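You operate a simulated robot arm through the tools that you are given. There is no shell and no other tool. Be economical: measure what you need, move in short steps, check, and stop when the job is done.

The job below is to be done with a simulated robot arm. You get a single attempt, and the scene is never put back.

## Task
Swap the blower's flat battery for the blue one and latch it.
Fine: dial off first; the flat one goes in pocket three, lid shut. Where these are worked on the way, their far stop is far enough and under half their travel is too little: battery latch of the leaf blower.

The check looks at the end state, three seconds after you hand in, the way a careful person would. Anything else that was tipped, shoved, dropped, spilled or broken makes it a failure. A push-on lid holds only when it is set on centred and level and pressed home; a screw cap is set on level and turned clockwise until tight.

## Robot
A 7-joint arm with a two-finger parallel gripper on a trunk, on a base that drives. Base frame: it is fixed to the floor where the robot stands at the start and does not move with it; the origin is under the middle of the robot, x ahead of it, y to its left, z up. Readings come in m, rad, newtons and seconds.
With the tool pointing down near the work surface it reaches from about 0.22 to 0.74 m from the robot's upright axis, wherever it stands. Its first joint turns from -2.897 to 2.897 rad. Places, roughly: battery box lid [0.6, 1, 1]; battery latch of the leaf blower [0.6, -0.4, 1]; battery slot of the leaf blower [0.6, -0.3, 1]; blue battery, yellow battery [0.5, 1, 1]; pocket three of the battery box [0.6, 0.9, 0.9]; speed dial [0.5, -0.2, 0.9]. Payload 1.57 kg.
Tool frame: the origin (TCP) lies between the finger pads and is the grasp point; the fingertips stand 0.03 m ahead of it; z points along the fingers, y is the line along which they close. The gripper opens to 0.11 m. The fingers are 0.024 m wide and 0.012 m thick; the gripper's body (0.048 by 0.112 m) begins 0.078 m behind the TCP.
Orientation is that of the tool frame in the base frame, as a unit quaternion [w, x, y, z]. With the fingers straight down and closing along the base's y, the tool's x points along the base's -x, its y along +y and its z along -z.

## Interface
- The arm moves only by the tool apply_moves. Its argument "plan" is a list of rows, each a list of 7 numbers: the shift along the tool's x, y, z in mm, then the turn, a rotation vector about the tool's x, y, z in rad, then the closure in counts, from 0 (fully open) to 255 (shut). In form: [[tx, ty, tz, rx, ry, rz, fingers], ...]. A call has 1 to 8 rows; each row shifts and turns the commanded pose from where the row before left it, along the tool's axes as they then stand. A row lasts 0.2 s, in which the tool goes at most 0.05 m and 0.15 rad; a call with a longer step from one row to the next is refused whole, and so is a gripper value outside its range. A pose out of reach is approached as far as the arm can. The call stops where the force on the tool passes 40 N (or 10 N more than at its start, if that is more) or the arm is blocked; 0.2 s more then pass. The fingers move at their own pace (about 0.045 m/s each) and stop on an object; they squeeze with about 34 N. The grip force told is the motor's: it shows also when the fingers shut on nothing. Time passes only in rows, and 0.2 s behind the last, so rows that do not move let the fingers close. It gives the time, the measured TCP pose, the force on the tool (base axes), the opening and the grip force at its end, in the units of the frame above (readings bear some noise), with the torque about the TCP (base axes, N m) and any sound that the robot's microphone picked up.
- Cameras (640 x 400 px; columns grow to the right, rows downward): "scene" is now at [0.0266, 0.1759, 1.6029]; the picture's right is [0.25, -0.97, 0.00], its down [-0.58, -0.15, -0.80] and it looks along [0.78, 0.20, -0.59] (base axes); focal length 265 px, centre (320, 200). "wrist" rides on the gripper at [0.07, 0.016, -0.141] in the tool frame; the picture's right is [-0.23, 0.97, 0.00], its down [-0.86, -0.20, -0.48] and it looks along [-0.47, -0.11, 0.88] (tool axes); focal length 222 px, centre (320, 200). There is no depth. A picture from a camera that has moved, and an enlarged one, comes with that camera's place and axes in the base frame and with its lens.
- capture(camera): a new picture of that camera. No time passes.
- move_column(by): slides the trunk up (or, below 0, down) by that many m; the arm and the scene camera ride with it, the base frame stays. It gives what a move gives, with no picture.
- drive_base(legs): drives the robot by 1 to 6 legs, each [ahead, turn to the left] in m and rad, along the robot's own axes; the way and the turn of a leg run together, so that a leg with both is an arc; at most 1.5 m and 3.142 rad a leg. The arm and the cameras ride along, it lands a little off, and it stops where it bumps. It gives what a move gives.
- turn_head(pan, tilt): turns the head with the scene camera to pan (to the left, within 2.705 rad either way) and tilt (down, from -0.506 to 1.204), counted from straight ahead of the robot. It gives what a move gives.
- inspect(camera, box): a new picture of the part [left, top, right, bottom] of that camera's present view, enlarged. No time passes.
- sign_off(): hands the job in; it is judged then, once.

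Work in short steps. Places have to be worked out from the pictures, the camera data and where the tool is seen: move nearer, look again, correct. Check each grasp and each placing, and mend what went wrong. You have 120 turns and 78 pictures in all, those below and enlarged ones among them. Open the gripper and draw the arm clear of the work before you hand the job in, unless the task says otherwise; then end with one line.

The tools are called after "Call:" as a command line: name --pt "numbers of a row" for each row, then --argument value for the rest, lists and objects as JSON in quotes. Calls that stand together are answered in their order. apply_moves: Moves the arm, as the interface text tells. Its arguments: {"type":"object","properties":{"plan":{"type":"array"}},"required":["plan"]} The other tools are called the same way: move_column (by) slides the trunk up or down; drive_base (legs) drives the base; turn_head (pan, tilt) turns the head that bears the scene camera; capture (camera) takes a picture; inspect (camera, box) takes an enlarged picture of a part of a camera's view; sign_off () hands the job in.

At the start:

```text
time: 0.0
eef_pos: [0.4083, 0.1938, 1.3702]
tcp_rot: [0.0, 0.0, 1.0, -0.001]
contact_force: [0.9, -0.3, 0.0]
moment: [0.02, 0.02, 0.04]
width: 0.11
grasp_force: 0.0
trunk travel left (down, up): [-0.525, 0.065]
robot x, y, heading: [0.0034, 0.0038, 0.001]
head pan, tilt: [0.251, 0.637]
```

scene: 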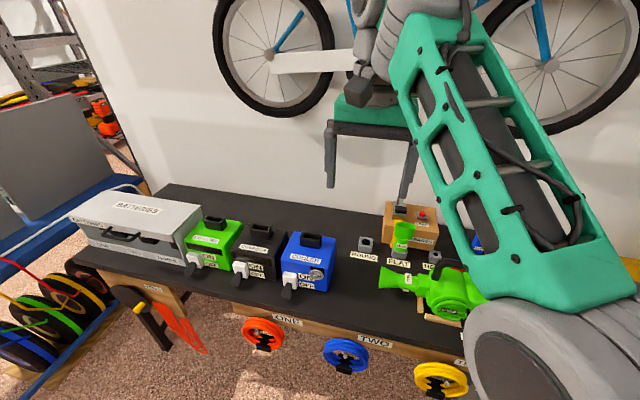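
wrist: 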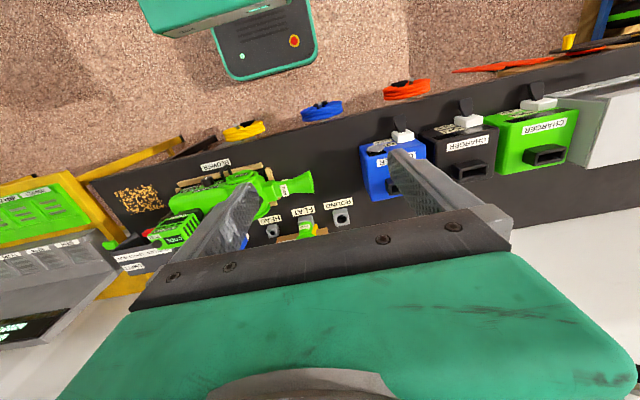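

The pictures show a bench with a blower on the right and a closed battery box on the left. I turn the head toward the blower for a better look.

Call:
turn_head --pan -0.5 --tilt 0.75

Call:
capture --camera "scene"

Call:
inspect --camera "wrist" --box '[80, 140, 380, 300]'

```text
time: 1.1
eef_pos: [0.4086, 0.1946, 1.3703]
tcp_rot: [-0.001, 0.001, 1.0, 0.001]
contact_force: [-0.2, -0.1, 0.3]
moment: [0.0, -0.02, -0.02]
width: 0.11
grasp_force: 0.1
trunk travel left (down, up): [-0.525, 0.065]
robot x, y, heading: [0.0018, 0.0012, 0.004]
head pan, tilt: [-0.499, 0.75]
```

```text
75 pictures are left
camera scene: at [0.0149, 0.1146, 1.5932], right [-0.48, -0.88, 0.0], down [-0.6, 0.33, -0.73], along [0.64, -0.35, -0.68], focal length 265 px, centre (320, 200)
```

scene: 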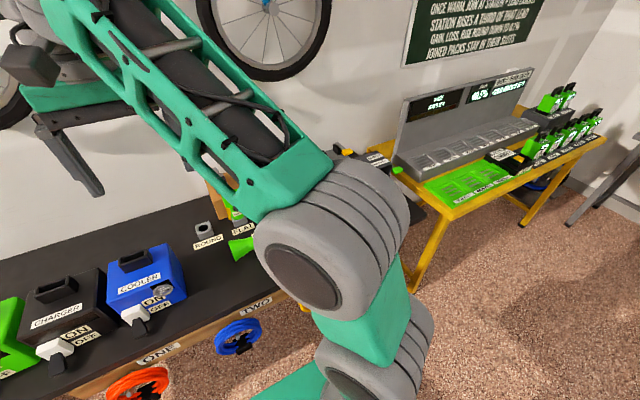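

```text
2.13 times, centred on (230, 220) of wrist
camera zoom: at [0.3371, 0.2093, 1.5127], right [0.23, 0.97, 0.0], down [0.86, -0.2, 0.48], along [0.47, -0.11, -0.88], focal length 474 px, centre (512, 157)
```

zoom: 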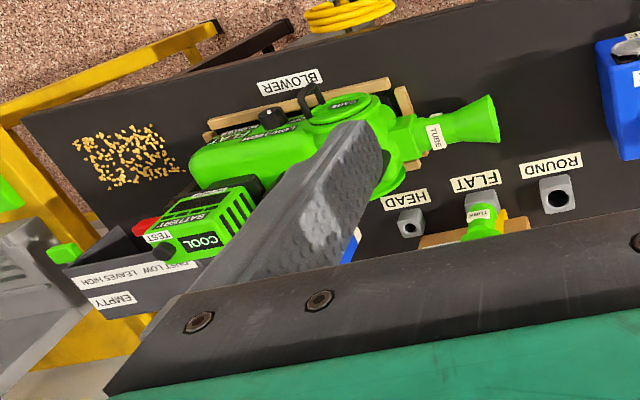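

The arm hides the blower. I move the tool toward -y so the wrist camera is over the blower.

Call:
apply_moves --pt "0 -50 0 0 0 0 0" --pt "0 -50 0 0 0 0 0" --pt "0 -50 0 0 0 0 0" --pt "0 -50 0 0 0 0 0" --pt "0 -50 0 0 0 0 0" --pt "0 -50 0 0 0 0 0" --pt "0 -50 0 0 0 0 0" --pt "0 -50 0 0 0 0 0"

Call:
capture --camera "wrist"

Call:
turn_head --pan 0.8 --tilt 0.6

Call:
capture --camera "scene"

```text
time: 2.0
eef_pos: [0.4093, 0.0233, 1.3717]
tcp_rot: [0.004, 0.006, 1.0, 0.0]
contact_force: [0.3, 0.6, 0.2]
moment: [-0.12, 0.09, -0.02]
width: 0.11
grasp_force: 0.1
trunk travel left (down, up): [-0.525, 0.065]
robot x, y, heading: [0.0029, 0.001, 0.0]
head pan, tilt: [-0.499, 0.75]
stopped in row 4: the force on the tool passed its limit at 72 N (the readings are from after the stop); the commanded pose is now the measured one
```

```text
73 pictures are left
camera wrist: at [0.3375, 0.0394, 1.513], right [0.24, 0.97, 0.0], down [0.85, -0.21, 0.49], along [0.47, -0.11, -0.87], focal length 222 px, centre (320, 200)
```

wrist: 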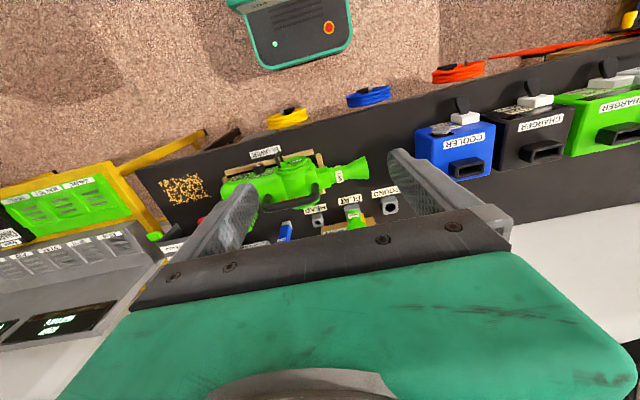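

```text
time: 3.5
eef_pos: [0.4099, 0.0227, 1.3704]
tcp_rot: [0.004, 0.005, 1.0, 0.001]
contact_force: [0.6, 0.9, -1.3]
moment: [-0.09, 0.01, -0.06]
width: 0.1101
grasp_force: 0.1
trunk travel left (down, up): [-0.525, 0.065]
robot x, y, heading: [0.0023, 0.0031, -0.004]
head pan, tilt: [0.799, 0.6]
```

```text
72 pictures are left
camera scene: at [0.0038, 0.2175, 1.606], right [0.72, -0.7, 0.0], down [-0.39, -0.4, -0.82], along [0.58, 0.59, -0.57], focal length 265 px, centre (320, 200)
```

scene: 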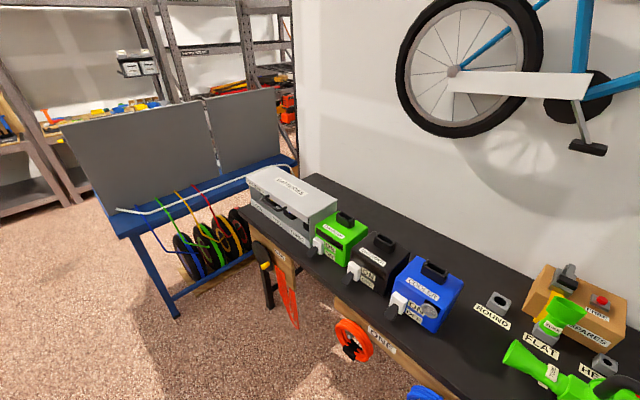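

The fast stop was probably just jerk; nothing is near the tool. I go on more gently toward -y.

Call:
apply_moves --pt "0 -15 0 0 0 0 0" --pt "0 -30 0 0 0 0 0" --pt "0 -35 0 0 0 0 0" --pt "0 -35 0 0 0 0 0" --pt "0 -35 0 0 0 0 0" --pt "0 -35 0 0 0 0 0" --pt "0 -30 0 0 0 0 0" --pt "0 -15 0 0 0 0 0"

Call:
capture --camera "wrist"

Call:
inspect --camera "scene" --box '[230, 140, 470, 340]'

```text
time: 3.9
eef_pos: [0.4111, 0.0078, 1.3709]
tcp_rot: [0.007, 0.009, 1.0, 0.001]
contact_force: [5.7, -0.5, -8.7]
moment: [0.1, 0.38, 0.01]
width: 0.1102
grasp_force: 0.1
trunk travel left (down, up): [-0.525, 0.065]
robot x, y, heading: [-0.004, 0.0023, 0.006]
head pan, tilt: [0.799, 0.6]
stopped in row 2: the force on the tool passed its limit at 54 N (the readings are from after the stop); the commanded pose is now the measured one
```

```text
71 pictures are left
camera wrist: at [0.338, 0.0245, 1.5129], right [0.24, 0.97, 0.0], down [0.84, -0.21, 0.49], along [0.48, -0.12, -0.87], focal length 222 px, centre (320, 200)
```

wrist: 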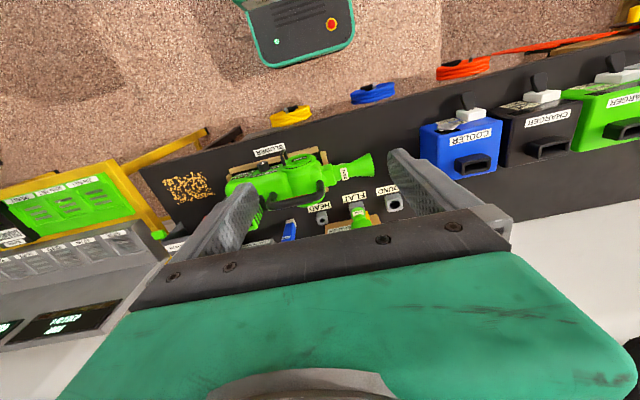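

```text
2.00 times, centred on (350, 240) of scene
camera zoom: at [0.0038, 0.2178, 1.606], right [0.72, -0.7, 0.0], down [-0.39, -0.41, -0.82], along [0.58, 0.59, -0.57], focal length 530 px, centre (260, 120)
```

zoom: 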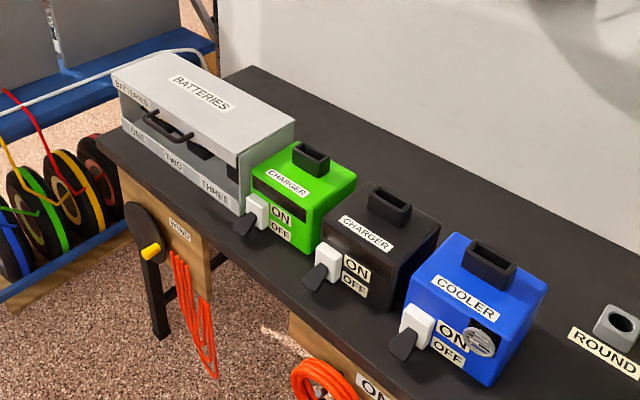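

Sideways motion of the arm seems resisted, perhaps by joint geometry. I drive the base to stand in front of the blower instead.

Call:
drive_base --legs '[[0, -1.571], [0.33, 0], [0, 1.571]]'

Call:
capture --camera "wrist"

```text
time: 13.9
eef_pos: [0.3986, -0.3315, 1.3718]
tcp_rot: [0.006, 0.023, 1.0, 0.001]
contact_force: [8.4, 1.7, -16.1]
moment: [-0.48, 0.36, -0.22]
width: 0.1101
grasp_force: 0.0
trunk travel left (down, up): [-0.525, 0.065]
robot x, y, heading: [-0.0114, -0.328, -0.03]
head pan, tilt: [0.799, 0.6]
```

```text
69 pictures are left
camera wrist: at [0.326, -0.3121, 1.513], right [0.27, 0.96, 0.0], down [0.84, -0.24, 0.49], along [0.47, -0.13, -0.87], focal length 222 px, centre (320, 200)
```

wrist: 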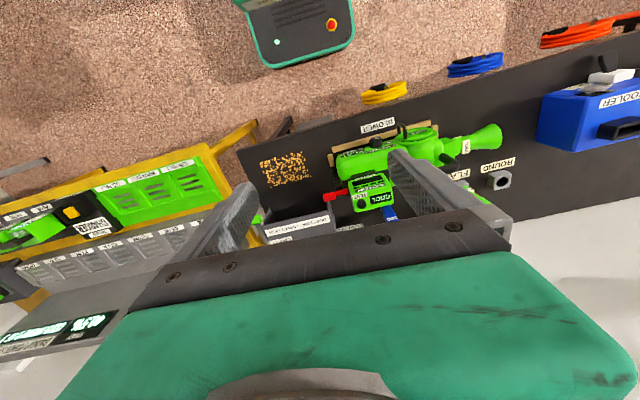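

A residual force of about 18 N suggests the hand is touching something on the robot itself. I look with the head.

Call:
turn_head --pan -0.1 --tilt 0.5

Call:
capture --camera "scene"

```text
time: 15.1
eef_pos: [0.3972, -0.3311, 1.3716]
tcp_rot: [0.007, 0.023, 1.0, 0.002]
contact_force: [8.7, 2.0, -13.0]
moment: [-0.52, 0.34, -0.3]
width: 0.1102
grasp_force: 0.1
trunk travel left (down, up): [-0.525, 0.065]
robot x, y, heading: [-0.0131, -0.3249, -0.033]
head pan, tilt: [-0.099, 0.499]
```

```text
68 pictures are left
camera scene: at [0.0243, -0.1824, 1.6151], right [-0.13, -0.99, 0.0], down [-0.47, 0.06, -0.88], along [0.87, -0.11, -0.48], focal length 265 px, centre (320, 200)
```

scene: 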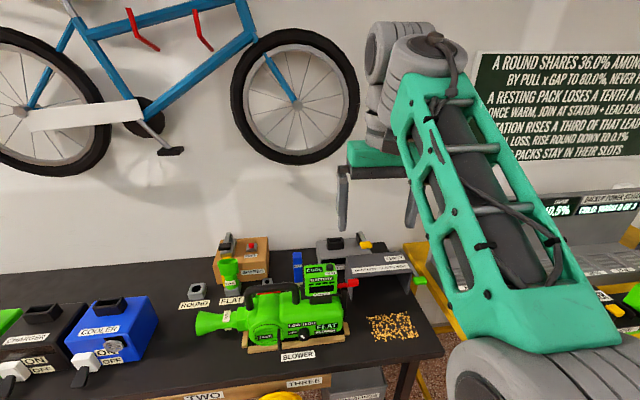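

The arm is folded tight. Before unfolding it, I take a close look at the blower.

Call:
inspect --camera "scene" --box '[170, 220, 450, 390]'

Call:
inspect --camera "scene" --box '[235, 240, 355, 360]'

```text
2.29 times, centred on (310, 305) of scene
camera zoom: at [0.0243, -0.1824, 1.6151], right [-0.13, -0.99, 0.0], down [-0.47, 0.06, -0.88], along [0.87, -0.11, -0.48], focal length 605 px, centre (343, -40)
```

zoom: 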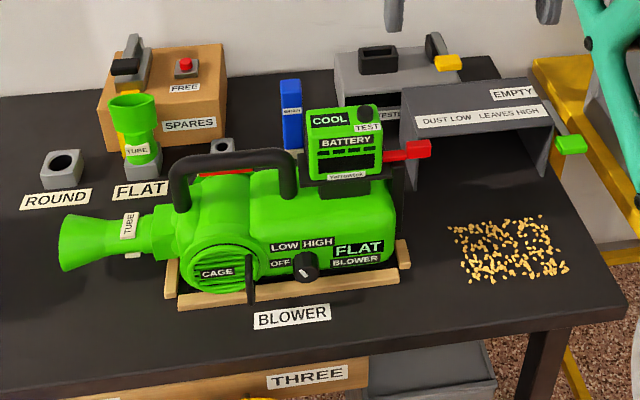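

```text
3.33 times, centred on (295, 300) of scene
camera zoom: at [0.0243, -0.1824, 1.6151], right [-0.13, -0.99, 0.0], down [-0.47, 0.06, -0.88], along [0.87, -0.11, -0.48], focal length 882 px, centre (403, -133)
```

zoom: 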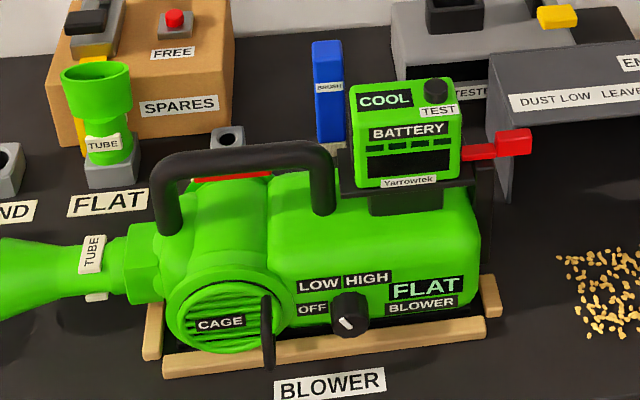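

I zoom on the dial and the battery/latch to read their states.

Call:
inspect --camera "scene" --box '[280, 316, 328, 346]'

Call:
inspect --camera "scene" --box '[288, 250, 368, 310]'

```text
13.33 times, centred on (304, 331) of scene
camera zoom: at [0.0243, -0.1824, 1.6151], right [-0.13, -0.99, 0.0], down [-0.47, 0.06, -0.88], along [0.87, -0.11, -0.48], focal length 3530 px, centre (533, -1547)
```

zoom: 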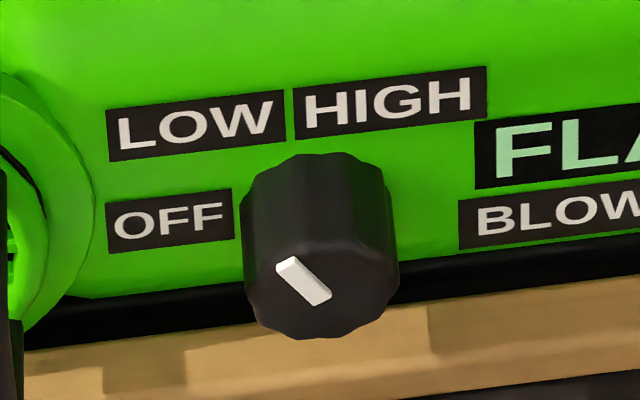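

```text
6.67 times, centred on (328, 280) of scene
camera zoom: at [0.0243, -0.1824, 1.6151], right [-0.13, -0.99, 0.0], down [-0.47, 0.06, -0.88], along [0.87, -0.11, -0.48], focal length 1765 px, centre (267, -333)
```

zoom: 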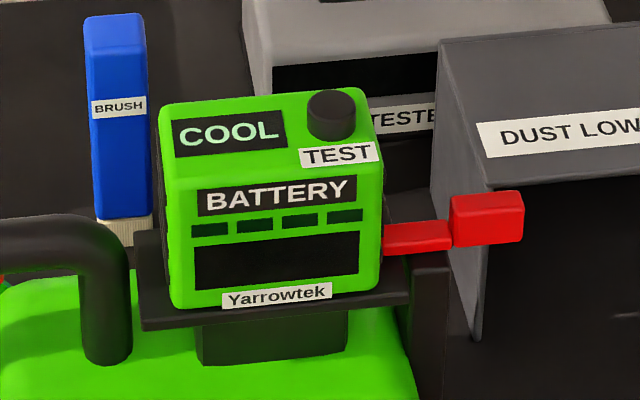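

The dial points at LOW (needs a turn counterclockwise to OFF); the green battery sits in the slot with a red latch lever at its -y side. I unfold the arm forward and down, away from the self-contact.

Call:
apply_moves --pt "-10 0 10 0 0 0 0" --pt "-15 0 20 0 0 0 0" --pt "-15 0 20 0 0 0 0" --pt "-15 0 20 0 0 0 0" --pt "-15 0 20 0 0 0 0" --pt "-10 0 10 0 0 0 0"

Call:
capture --camera "wrist"

```text
time: 16.5
eef_pos: [0.4785, -0.3327, 1.2738]
tcp_rot: [0.006, 0.022, 1.0, 0.001]
contact_force: [-0.8, 0.6, 0.6]
moment: [-0.01, -0.01, 0.01]
width: 0.1099
grasp_force: 0.0
trunk travel left (down, up): [-0.525, 0.065]
robot x, y, heading: [-0.0117, -0.3245, -0.026]
head pan, tilt: [-0.099, 0.499]
```

```text
63 pictures are left
camera wrist: at [0.4069, -0.3151, 1.4144], right [0.27, 0.96, 0.0], down [0.84, -0.24, 0.49], along [0.47, -0.13, -0.87], focal length 222 px, centre (320, 200)
```

wrist: 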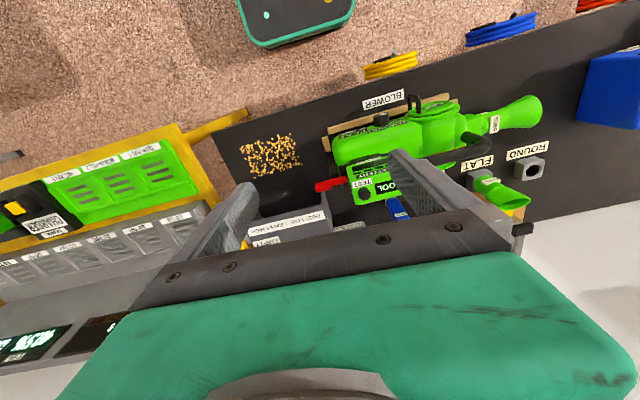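

Contact is gone. Triangulation puts the dial near (0.53, -0.20, 0.86); I move above it and look closely.

Call:
apply_moves --pt "0 15 15 0 0 0 60" --pt "0 25 25 0 0 0 90" --pt "0 25 25 0 0 0 90" --pt "0 25 25 0 0 0 90" --pt "0 25 25 0 0 0 90" --pt "0 15 15 0 0 0 90"

Call:
capture --camera "wrist"

Call:
inspect --camera "scene" --box '[220, 230, 380, 350]'

```text
time: 17.9
eef_pos: [0.4881, -0.2042, 1.1423]
tcp_rot: [0.006, 0.023, 1.0, 0.001]
contact_force: [-0.3, -0.3, -0.6]
moment: [0.01, 0.01, 0.03]
width: 0.0712
grasp_force: 0.2
trunk travel left (down, up): [-0.525, 0.065]
robot x, y, heading: [-0.0108, -0.3272, -0.029]
head pan, tilt: [-0.099, 0.499]
```

```text
62 pictures are left
camera wrist: at [0.4155, -0.185, 1.2835], right [0.27, 0.96, 0.0], down [0.84, -0.24, 0.49], along [0.47, -0.13, -0.87], focal length 222 px, centre (320, 200)
```

wrist: 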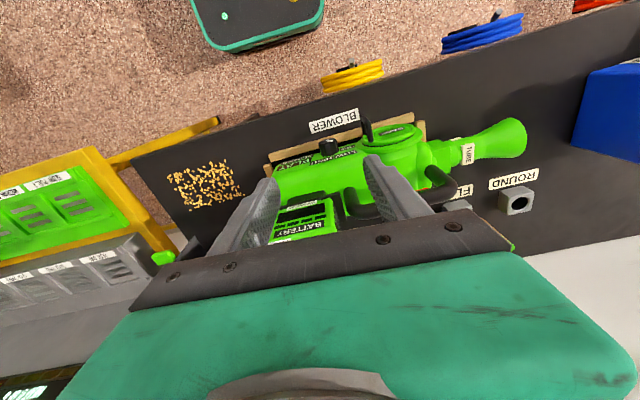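

```text
3.33 times, centred on (300, 290) of scene
camera zoom: at [0.0245, -0.1823, 1.6151], right [-0.13, -0.99, 0.0], down [-0.47, 0.06, -0.88], along [0.87, -0.11, -0.48], focal length 882 px, centre (387, -100)
```

zoom: 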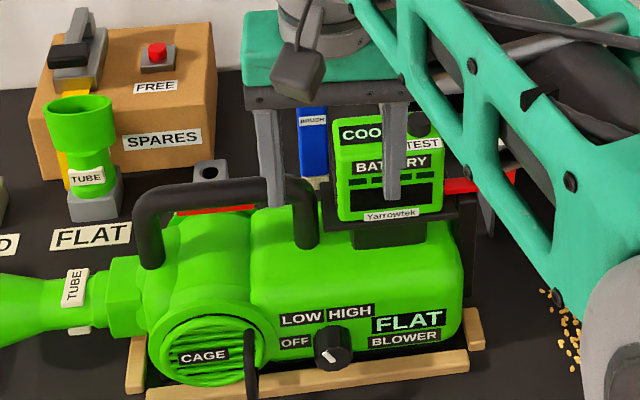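

I zoom the wrist view onto the knob from above to measure it precisely.

Call:
inspect --camera "wrist" --box '[296, 126, 392, 186]'

```text
6.67 times, centred on (344, 156) of wrist
camera zoom: at [0.4155, -0.185, 1.2835], right [0.27, 0.96, 0.0], down [0.84, -0.24, 0.49], along [0.47, -0.13, -0.87], focal length 1481 px, centre (160, 493)
```

zoom: 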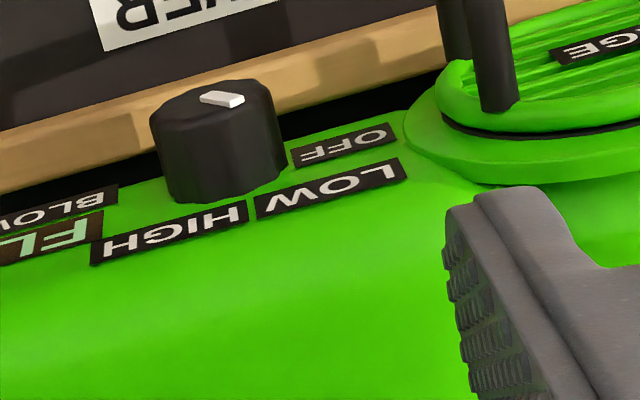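

The knob's front centre is near (0.520, -0.198, 0.880), about 34 mm across, axis roughly along -x. I'll straddle it from above, leaning the hand to -y first and then rotating it to +y; first tilt high up.

Call:
apply_moves --pt "-12 -8 20 -0.1 0 -0.046 120" --pt "-13 -10 30 -0.12 0 0 120" --pt "-12 -8 30 -0.13 0 0 120" --pt "0 0 10 0 0 0 120"

Call:
capture --camera "wrist"

Call:
inspect --camera "scene" --box '[220, 230, 380, 350]'

```text
time: 18.9
eef_pos: [0.5244, -0.2171, 1.0507]
tcp_rot: [0.007, -0.001, 0.984, 0.176]
contact_force: [0.6, -0.3, -0.6]
moment: [0.01, -0.02, 0.01]
width: 0.0581
grasp_force: 0.0
trunk travel left (down, up): [-0.525, 0.065]
robot x, y, heading: [-0.0159, -0.3275, -0.028]
head pan, tilt: [-0.099, 0.499]
```

```text
59 pictures are left
camera wrist: at [0.4522, -0.2513, 1.1888], right [0.22, 0.91, 0.34], down [0.85, -0.35, 0.39], along [0.48, 0.2, -0.85], focal length 222 px, centre (320, 200)
```

wrist: 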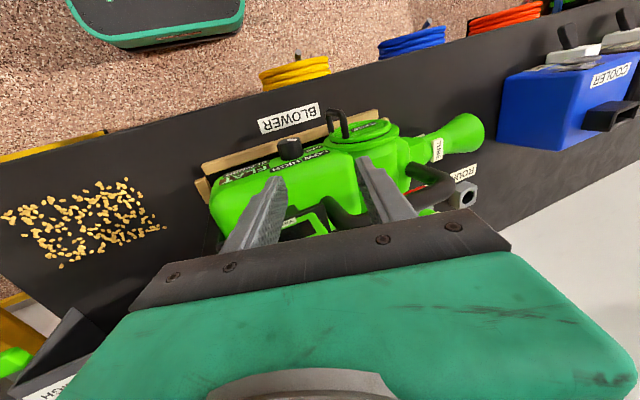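

```text
3.33 times, centred on (300, 290) of scene
camera zoom: at [0.0245, -0.1826, 1.6151], right [-0.13, -0.99, 0.0], down [-0.47, 0.06, -0.88], along [0.87, -0.11, -0.48], focal length 882 px, centre (387, -100)
```

zoom: 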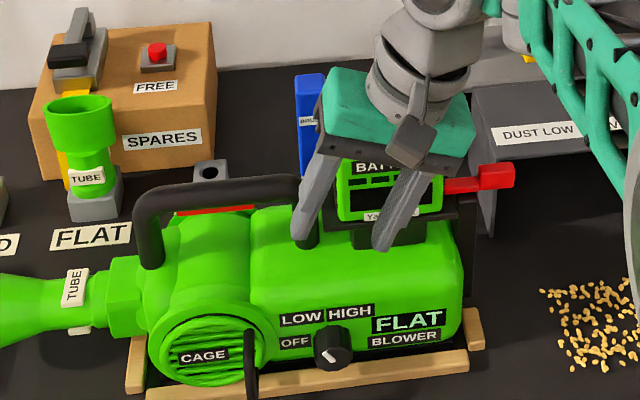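

I shift along the tool's y by -41 mm to line up with the knob axis, then advance most of the way and check.

Call:
apply_moves --pt "0 -15 0 0 0 0 120" --pt "0 -20 10 0 0 0 120" --pt "0 -6 25 0 0 0 120" --pt "0 0 30 0 0 0 120" --pt "0 0 20 0 0 0 120" --pt "0 0 8 0 0 0 120"

Call:
inspect --camera "wrist" --box '[200, 80, 440, 240]'

Call:
inspect --camera "scene" --box '[250, 260, 370, 350]'

```text
time: 20.3
eef_pos: [0.5276, -0.2245, 0.9501]
tcp_rot: [0.008, -0.002, 0.985, 0.174]
contact_force: [-0.3, -0.2, 0.1]
moment: [0.01, -0.03, -0.02]
width: 0.0581
grasp_force: 0.1
trunk travel left (down, up): [-0.525, 0.065]
robot x, y, heading: [-0.0138, -0.3265, -0.032]
head pan, tilt: [-0.099, 0.499]
```

```text
2.50 times, centred on (320, 160) of wrist
camera zoom: at [0.4536, -0.2584, 1.0884], right [0.22, 0.91, 0.34], down [0.85, -0.35, 0.39], along [0.48, 0.2, -0.85], focal length 555 px, centre (320, 300)
```

zoom: 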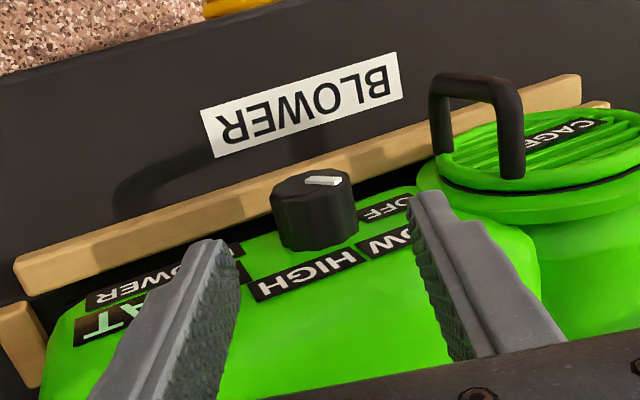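

```text
4.44 times, centred on (310, 305) of scene
camera zoom: at [0.0245, -0.1825, 1.6151], right [-0.13, -0.99, 0.0], down [-0.47, 0.06, -0.88], along [0.87, -0.11, -0.48], focal length 1177 px, centre (364, -267)
```

zoom: 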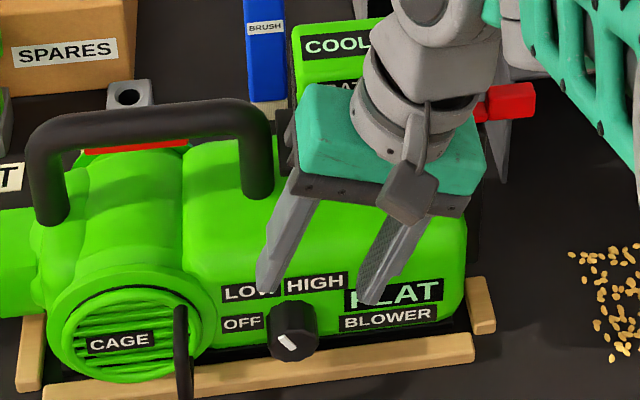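

Aligned within a millimetre or two. I advance 50 mm and close on the knob.

Call:
apply_moves --pt "0 0 15 0 0 0 120" --pt "0 0 20 0 0 0 120" --pt "0 0 15 0 0 0 120" --pt "0 0 0 0 0 0 180" --pt "0 0 0 0 0 0 220" --pt "0 0 0 0 0 0 220"

Call:
inspect --camera "wrist" --box '[200, 80, 440, 240]'

```text
time: 21.7
eef_pos: [0.5288, -0.207, 0.9028]
tcp_rot: [0.008, 0.0, 0.985, 0.175]
contact_force: [-0.3, -14.5, 0.3]
moment: [-0.49, -0.12, -0.43]
width: 0.0307
grasp_force: 24.2
trunk travel left (down, up): [-0.525, 0.065]
robot x, y, heading: [-0.0138, -0.3255, -0.035]
head pan, tilt: [-0.099, 0.499]
```

```text
2.50 times, centred on (320, 160) of wrist
camera zoom: at [0.4541, -0.2418, 1.041], right [0.22, 0.91, 0.34], down [0.85, -0.35, 0.39], along [0.48, 0.2, -0.86], focal length 555 px, centre (320, 300)
```

zoom: 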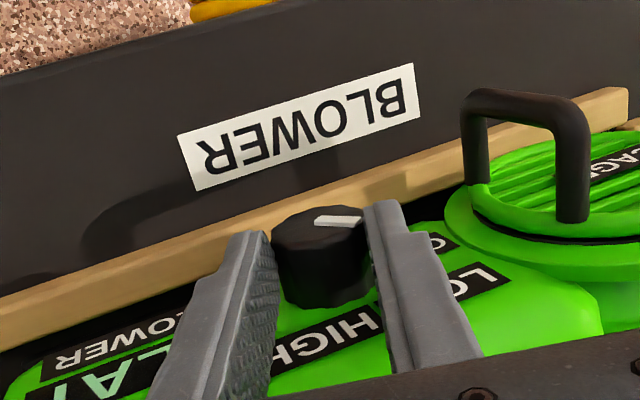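

The knob is gripped (30.7 mm). I turn it counterclockwise about its axis, 22 mm ahead of the TCP.

Call:
apply_moves --pt "0 -1 0 0 0 0 225" --pt "0 2.2 0.1 0.1 0 0 225" --pt "0 2.2 0.1 0.1 0 0 225" --pt "0 2.2 0.1 0.1 0 0 225" --pt "0 2.2 0.1 0.1 0 0 225" --pt "0 0 0 0 0 0 225"

Call:
inspect --camera "wrist" --box '[200, 80, 440, 240]'

```text
time: 23.1
eef_pos: [0.5257, -0.1989, 0.9045]
tcp_rot: [0.008, -0.001, 1.0, -0.024]
contact_force: [-3.9, 15.6, 9.1]
moment: [0.56, -0.02, 0.52]
width: 0.0301
grasp_force: 34.0
trunk travel left (down, up): [-0.525, 0.065]
robot x, y, heading: [-0.0111, -0.3264, -0.031]
head pan, tilt: [-0.099, 0.499]
```

```text
2.50 times, centred on (320, 160) of wrist
camera zoom: at [0.4527, -0.1751, 1.0452], right [0.23, 0.97, -0.04], down [0.85, -0.17, 0.5], along [0.48, -0.15, -0.86], focal length 555 px, centre (320, 300)
```

zoom: 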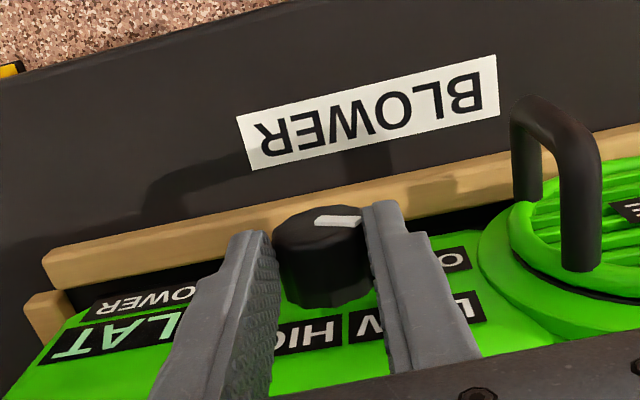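

The knob turns with the grip (0.4 rad so far). I continue.

Call:
apply_moves --pt "0 3.2 0.1 0.1 0 0 225" --pt "0 2.7 0.1 0.1 0 0 225" --pt "0 2.2 0.1 0.1 0 0 225" --pt "0 2.2 0.1 0.1 0 0 225" --pt "0 0 0 0 0 0 225"

Call:
inspect --camera "wrist" --box '[200, 80, 440, 240]'

Call:
inspect --camera "scene" --box '[280, 310, 336, 345]'

```text
time: 24.3
eef_pos: [0.5256, -0.1859, 0.9017]
tcp_rot: [0.007, 0.0, 0.975, -0.223]
contact_force: [-1.5, 18.5, 2.1]
moment: [0.55, -0.05, 0.36]
width: 0.0301
grasp_force: 33.6
trunk travel left (down, up): [-0.525, 0.065]
robot x, y, heading: [-0.0124, -0.3263, -0.031]
head pan, tilt: [-0.099, 0.499]
```

```text
2.50 times, centred on (320, 160) of wrist
camera zoom: at [0.4531, -0.1111, 1.0221], right [0.23, 0.88, -0.42], down [0.85, 0.03, 0.53], along [0.48, -0.48, -0.74], focal length 555 px, centre (320, 300)
```

zoom: 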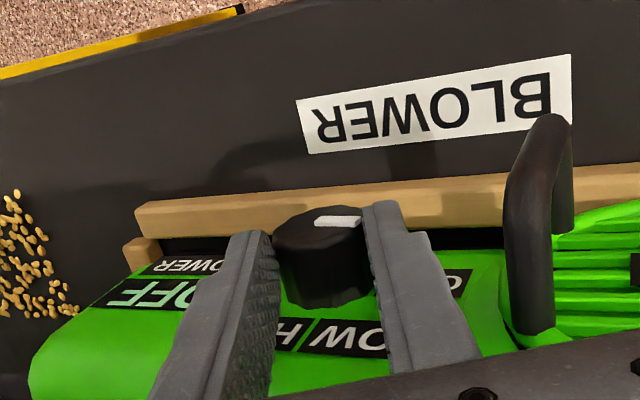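

```text
11.43 times, centred on (308, 328) of scene
camera zoom: at [0.0239, -0.1801, 1.6148], right [-0.13, -0.99, 0.0], down [-0.47, 0.06, -0.88], along [0.87, -0.11, -0.48], focal length 3026 px, centre (457, -1257)
```

zoom: 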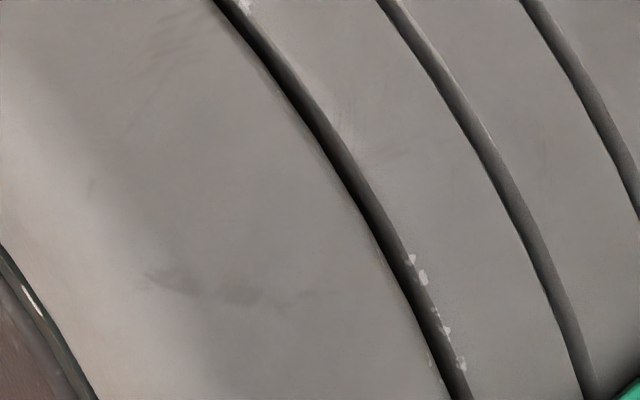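

The blower's display now reads OFF, so the dial is off. I release and retract along the tool axis, then straighten the hand.

Call:
apply_moves --pt "0 0 0 0 0 0 150" --pt "0 0 0 0 0 0 130" --pt "0 0 -20 0 0 0 130" --pt "0 0 -40 0 0 0 130" --pt "0 0 -40 -0.1 0 0 130" --pt "0 0 -40 -0.12 0 0 130" --pt "0 0 -30 -0.12 0 0 130" --pt "0 0 -10 -0.11 0 0 130"

Call:
inspect --camera "scene" --box '[220, 230, 380, 350]'

Call:
inspect --camera "wrist" --box '[200, 80, 440, 240]'

```text
time: 26.1
eef_pos: [0.5233, -0.1246, 1.0704]
tcp_rot: [0.006, 0.001, 1.0, 0.001]
contact_force: [-0.1, -0.3, -0.1]
moment: [-0.03, 0.02, -0.02]
width: 0.0537
grasp_force: 0.1
trunk travel left (down, up): [-0.525, 0.065]
robot x, y, heading: [-0.016, -0.3215, -0.031]
head pan, tilt: [-0.099, 0.499]
```

```text
3.33 times, centred on (300, 290) of scene
camera zoom: at [0.0243, -0.1828, 1.6151], right [-0.13, -0.99, 0.0], down [-0.47, 0.06, -0.88], along [0.87, -0.11, -0.48], focal length 882 px, centre (387, -100)
```

zoom: 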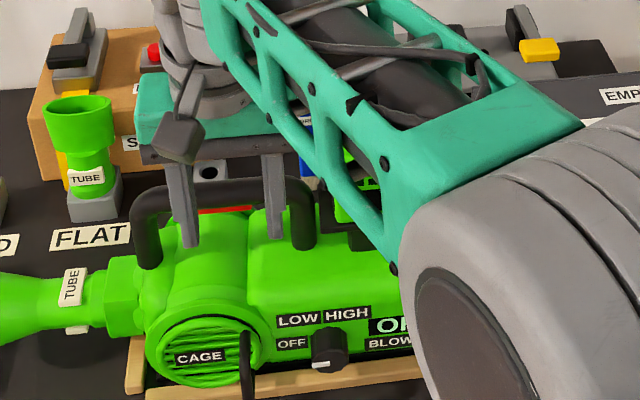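

```text
2.50 times, centred on (320, 160) of wrist
camera zoom: at [0.4504, -0.1093, 1.2114], right [0.23, 0.97, 0.01], down [0.85, -0.2, 0.49], along [0.48, -0.11, -0.87], focal length 555 px, centre (320, 300)
```

zoom: 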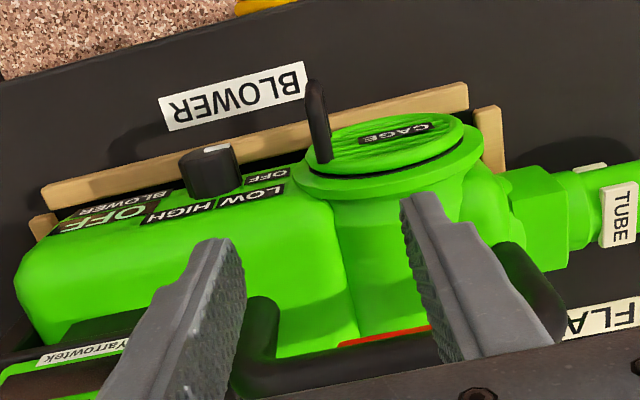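

The dial is at OFF. Now I raise the hand and move toward -y to view the battery and latch from above.

Call:
apply_moves --pt "10 -10 -20 0 0 0 60" --pt "20 -25 -30 0 0 0 0" --pt "20 -30 -30 0 0 0 0" --pt "20 -30 -25 0 0 0 0" --pt "10 -30 -15 0 0 0 0" --pt "0 -30 0 0 0 0 0" --pt "0 -25 0 0 0 0 0" --pt "0 -10 0 0 0 0 0"

Call:
capture --camera "wrist"

```text
time: 27.9
eef_pos: [0.4435, -0.3149, 1.1877]
tcp_rot: [0.008, 0.0, 1.0, 0.001]
contact_force: [0.3, 0.8, -1.0]
moment: [0.03, -0.01, -0.05]
width: 0.1101
grasp_force: 0.0
trunk travel left (down, up): [-0.525, 0.065]
robot x, y, heading: [-0.0142, -0.3274, -0.031]
head pan, tilt: [-0.099, 0.499]
```

```text
49 pictures are left
camera wrist: at [0.3694, -0.3002, 1.3288], right [0.23, 0.97, 0.01], down [0.85, -0.2, 0.49], along [0.48, -0.11, -0.87], focal length 222 px, centre (320, 200)
```

wrist: 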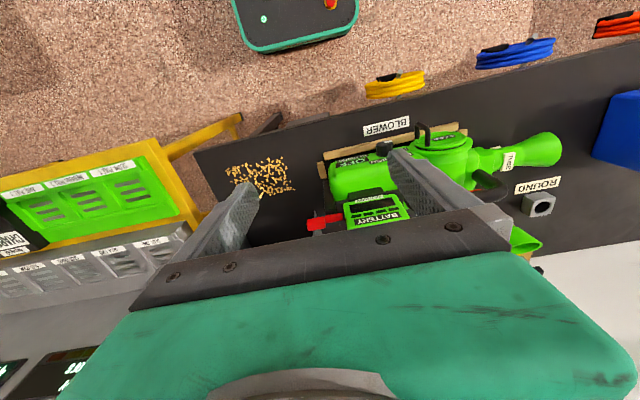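

I zoom into the battery and latch in both cameras.

Call:
inspect --camera "wrist" --box '[290, 165, 426, 250]'

Call:
inspect --camera "scene" --box '[285, 250, 365, 310]'

```text
4.71 times, centred on (358, 208) of wrist
camera zoom: at [0.3694, -0.3002, 1.3288], right [0.23, 0.97, 0.01], down [0.85, -0.2, 0.49], along [0.48, -0.11, -0.87], focal length 1045 px, centre (141, 165)
```

zoom: 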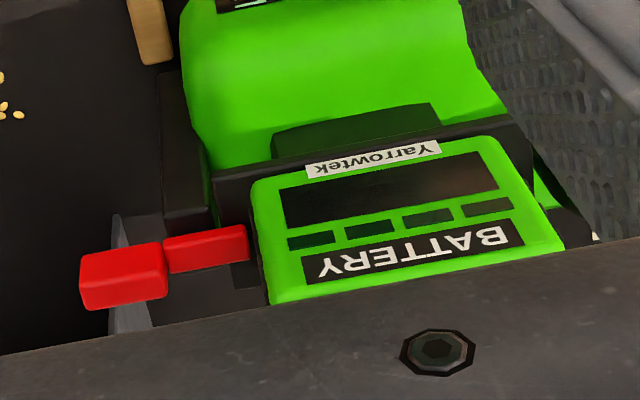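

```text
6.67 times, centred on (325, 280) of scene
camera zoom: at [0.0243, -0.1826, 1.6151], right [-0.13, -0.99, 0.0], down [-0.47, 0.06, -0.88], along [0.87, -0.11, -0.48], focal length 1765 px, centre (287, -333)
```

zoom: 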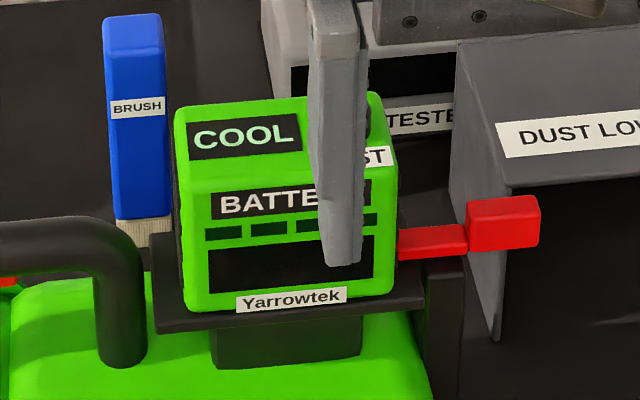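

The latch's motion isn't clear from here. I go to the -y side and yaw the hand 90° so the wrist camera looks along +y at the latch.

Call:
apply_moves --pt "-5 -15 0 0 0 -0.1 0" --pt "-15 -30 0 0 0 -0.14 0" --pt "-15 -30 0 0 0 -0.14 0" --pt "-10 -30 0 0 0 -0.14 0" --pt "0 -30 0 0 0 -0.14 0" --pt "0 -30 0 0 0 -0.14 0" --pt "0 -20 0 0 0 -0.14 0" --pt "0 -10 0 0 0 -0.14 0"

```text
time: 29.7
eef_pos: [0.5636, -0.4765, 1.1886]
tcp_rot: [0.005, -0.497, 0.868, -0.005]
contact_force: [0.1, -0.2, 0.4]
moment: [0.03, 0.04, 0.01]
width: 0.1101
grasp_force: 0.1
trunk travel left (down, up): [-0.525, 0.065]
robot x, y, heading: [-0.0118, -0.3245, -0.031]
head pan, tilt: [-0.099, 0.499]
```

Continuing the yaw and pitching the camera a little more toward the horizontal.

Call:
apply_moves --pt "10 0 0 0 0 -0.13 0" --pt "10 0 10 0 0 -0.13 0" --pt "10 0 10 0 0 -0.13 0" --pt "10 0 10 0 -0.1 -0.1 0" --pt "10 0 10 0 -0.14 0 0" --pt "0 0 10 0 -0.14 0 0" --pt "0 0 0 0 -0.1 0 0"

Call:
capture --camera "wrist"

```text
time: 31.3
eef_pos: [0.5141, -0.5336, 1.0878]
tcp_rot: [0.108, -0.689, 0.711, 0.09]
contact_force: [-0.4, -0.6, -0.8]
moment: [-0.03, -0.04, 0.01]
width: 0.1102
grasp_force: 0.1
out of reach, approached as far as the arm can: row 4, 5, 6, 7
trunk travel left (down, up): [-0.525, 0.065]
robot x, y, heading: [-0.0123, -0.3268, -0.033]
head pan, tilt: [-0.099, 0.499]
```

```text
46 pictures are left
camera wrist: at [0.49, -0.6407, 1.2051], right [-0.97, 0.25, 0.04], down [0.21, 0.68, 0.7], along [0.15, 0.69, -0.71], focal length 222 px, centre (320, 200)
```

wrist: 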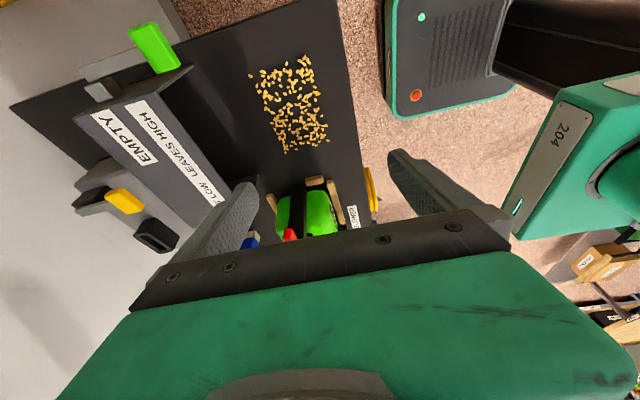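

I zoom in on the latch in this side view.

Call:
inspect --camera "wrist" --box '[240, 170, 352, 240]'

```text
5.71 times, centred on (296, 205) of wrist
camera zoom: at [0.49, -0.6407, 1.2051], right [-0.97, 0.25, 0.04], down [0.21, 0.68, 0.7], along [0.15, 0.69, -0.71], focal length 1269 px, centre (457, 171)
```

zoom: 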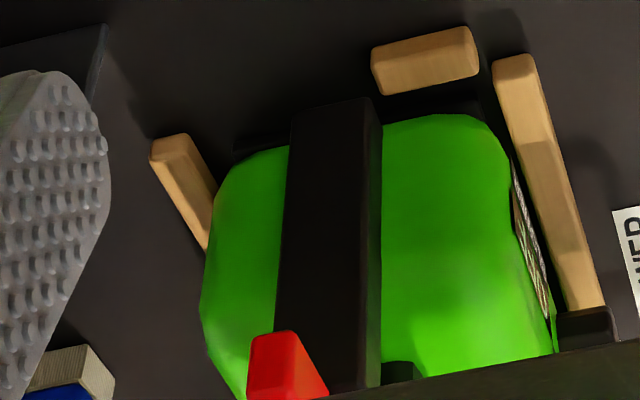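

The latch bar sits on a post at the blower's -y side, but its joint is still unclear. I straighten and raise the hand, then lower the trunk so the head camera gets a flatter view.

Call:
apply_moves --pt "0 0 -20 0 0.1 0 0" --pt "0 0 -30 0 0.14 0 0" --pt "0 0 -30 0 0.1 0 0" --pt "0 20 -30 0 0 0 0" --pt "0 20 -20 0 0 0 0" --pt "0 20 -10 0 0 0 0"

Call:
move_column --by -0.2

Call:
turn_head --pan -0.05 --tilt 0.5

Call:
capture --camera "scene"

```text
time: 32.7
eef_pos: [0.448, -0.5377, 1.2145]
tcp_rot: [-0.012, -0.694, 0.719, -0.028]
contact_force: [0.1, 0.4, -0.8]
moment: [-0.05, 0.0, 0.01]
width: 0.1101
grasp_force: 0.0
out of reach, approached as far as the arm can: row 5
trunk travel left (down, up): [-0.525, 0.065]
robot x, y, heading: [-0.0149, -0.3294, -0.032]
head pan, tilt: [-0.099, 0.499]
```

```text
time: 34.8
eef_pos: [0.4482, -0.5394, 1.0142]
tcp_rot: [-0.012, -0.694, 0.719, -0.029]
contact_force: [-0.4, -0.2, 0.0]
moment: [-0.02, 0.02, -0.03]
width: 0.1099
grasp_force: 0.0
trunk travel left (down, up): [-0.325, 0.265]
robot x, y, heading: [-0.0133, -0.3275, -0.029]
head pan, tilt: [-0.099, 0.499]
```

```text
time: 35.5
eef_pos: [0.4478, -0.5376, 1.0146]
tcp_rot: [-0.012, -0.694, 0.719, -0.029]
contact_force: [0.3, -0.2, 0.1]
moment: [0.02, 0.03, -0.03]
width: 0.1102
grasp_force: 0.1
trunk travel left (down, up): [-0.325, 0.265]
robot x, y, heading: [-0.0162, -0.3298, -0.027]
head pan, tilt: [-0.051, 0.499]
```

```text
44 pictures are left
camera scene: at [0.0248, -0.1781, 1.4151], right [-0.08, -1.0, 0.0], down [-0.48, 0.04, -0.88], along [0.88, -0.07, -0.48], focal length 265 px, centre (320, 200)
```

scene: 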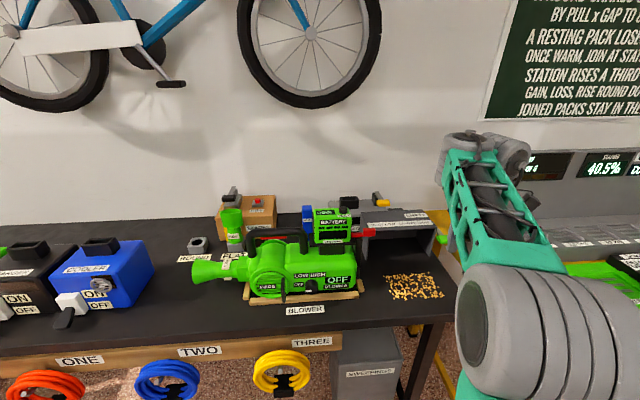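

Zooming in on the latch from this flatter view.

Call:
inspect --camera "scene" --box '[304, 196, 384, 256]'

```text
6.67 times, centred on (344, 226) of scene
camera zoom: at [0.0248, -0.1781, 1.4151], right [-0.08, -1.0, 0.0], down [-0.48, 0.04, -0.88], along [0.88, -0.07, -0.48], focal length 1765 px, centre (160, 27)
```

zoom: 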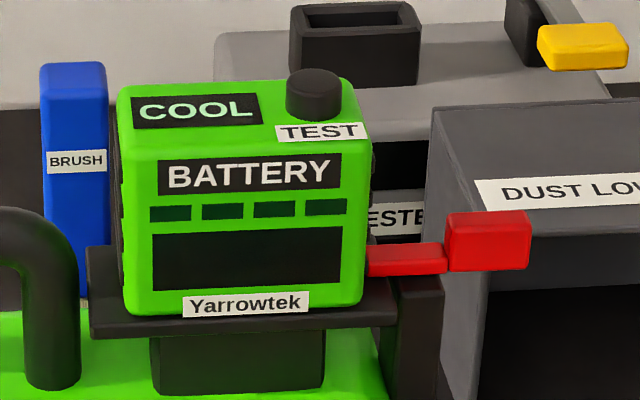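

Triangulated: latch handle block at about (0.602, -0.358, 0.996); bar hinged on a post at y≈-0.33. I move above it with the fingers closing along x, ready to grip the handle and feel how it moves.

Call:
apply_moves --pt "0 0 -30 0 0 0 80" --pt "0 0 -35 -0.023 -0.058 0 130" --pt "-10 -10 -25 0 0 0 130" --pt "-30 -25 0 0 0 0 130" --pt "-40 -30 0 0 0 0 130" --pt "-40 -30 0 0 0 0 130" --pt "-35 -30 0 0 0 0 130" --pt "-20 -22 0 0 0 0 130"

Call:
capture --camera "wrist"

```text
time: 37.3
eef_pos: [0.5999, -0.3606, 1.0734]
tcp_rot: [0.001, -0.693, 0.721, 0.0]
contact_force: [0.1, 0.5, 0.2]
moment: [-0.02, 0.02, -0.02]
width: 0.0539
grasp_force: 0.1
out of reach, approached as far as the arm can: row 1, 2, 8
trunk travel left (down, up): [-0.325, 0.265]
robot x, y, heading: [-0.0144, -0.3306, -0.026]
head pan, tilt: [-0.051, 0.499]
```

```text
42 pictures are left
camera wrist: at [0.5807, -0.4317, 1.2159], right [-0.97, 0.26, 0.0], down [0.23, 0.85, 0.48], along [0.13, 0.46, -0.88], focal length 222 px, centre (320, 200)
```

wrist: 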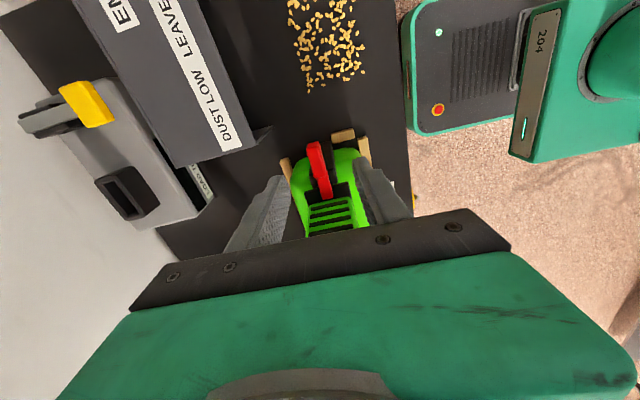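

I zoom in on the latch between the fingers.

Call:
inspect --camera "wrist" --box '[270, 125, 390, 240]'

```text
3.48 times, centred on (330, 182) of wrist
camera zoom: at [0.5807, -0.4317, 1.2159], right [-0.97, 0.26, 0.0], down [0.23, 0.85, 0.48], along [0.13, 0.46, -0.88], focal length 773 px, centre (285, 261)
```

zoom: 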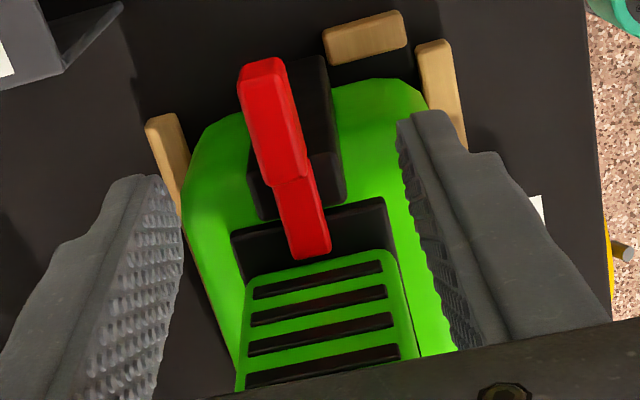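

The handle block spans y≈-0.382…-0.348 at x≈0.603. I descend over its outer part and grip it.

Call:
apply_moves --pt "7 -3 15 0 0 0 130" --pt "0 0 25 0 0 0 130" --pt "0 0 18 0 0 0 130" --pt "0 0 7 0 0 0 130" --pt "0 0 0 0 0 0 190" --pt "0 0 0 0 0 0 230" --pt "0 0 0 0 0 0 230"

Call:
inspect --camera "scene" --box '[304, 196, 384, 256]'

```text
time: 38.9
eef_pos: [0.6046, -0.3693, 1.0097]
tcp_rot: [0.0, -0.694, 0.72, -0.001]
contact_force: [2.1, 0.3, -0.5]
moment: [0.09, 0.18, -0.07]
width: 0.014
grasp_force: 16.7
trunk travel left (down, up): [-0.325, 0.265]
robot x, y, heading: [-0.0146, -0.3265, -0.031]
head pan, tilt: [-0.051, 0.499]
```

```text
6.67 times, centred on (344, 226) of scene
camera zoom: at [0.0251, -0.1781, 1.4151], right [-0.08, -1.0, 0.0], down [-0.48, 0.04, -0.88], along [0.88, -0.07, -0.48], focal length 1765 px, centre (160, 27)
```

zoom: 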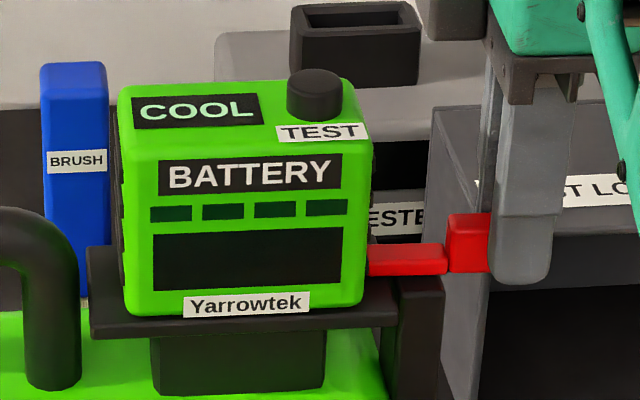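

Handle gripped (14 mm). I probe gently upward.

Call:
apply_moves --pt "0 0 -4 0 0 0 230" --pt "0 0 -4 0 0 0 230" --pt "0 0 0 0 0 0 230"

```text
time: 39.7
eef_pos: [0.6039, -0.3678, 1.0179]
tcp_rot: [-0.001, -0.695, 0.719, 0.001]
contact_force: [0.6, 3.3, -11.3]
moment: [-0.78, 0.27, -0.02]
width: 0.0137
grasp_force: 29.9
trunk travel left (down, up): [-0.325, 0.265]
robot x, y, heading: [-0.0154, -0.3227, -0.027]
head pan, tilt: [-0.051, 0.499]
```

It rose 8 mm with modest force; I check whether the lever follows.

Call:
inspect --camera "scene" --box '[304, 196, 384, 256]'

```text
6.67 times, centred on (344, 226) of scene
camera zoom: at [0.0257, -0.1776, 1.415], right [-0.08, -1.0, 0.0], down [-0.48, 0.04, -0.88], along [0.87, -0.07, -0.48], focal length 1765 px, centre (160, 27)
```

zoom: 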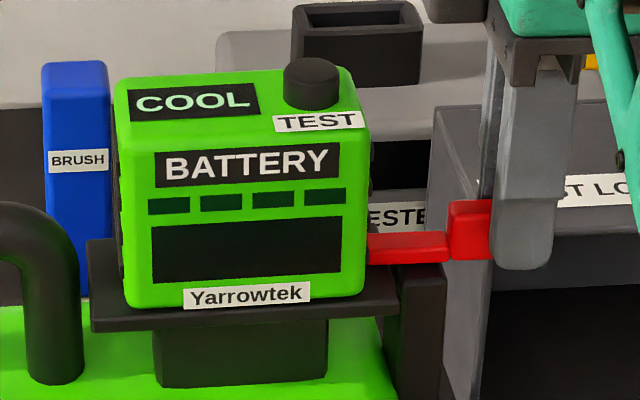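

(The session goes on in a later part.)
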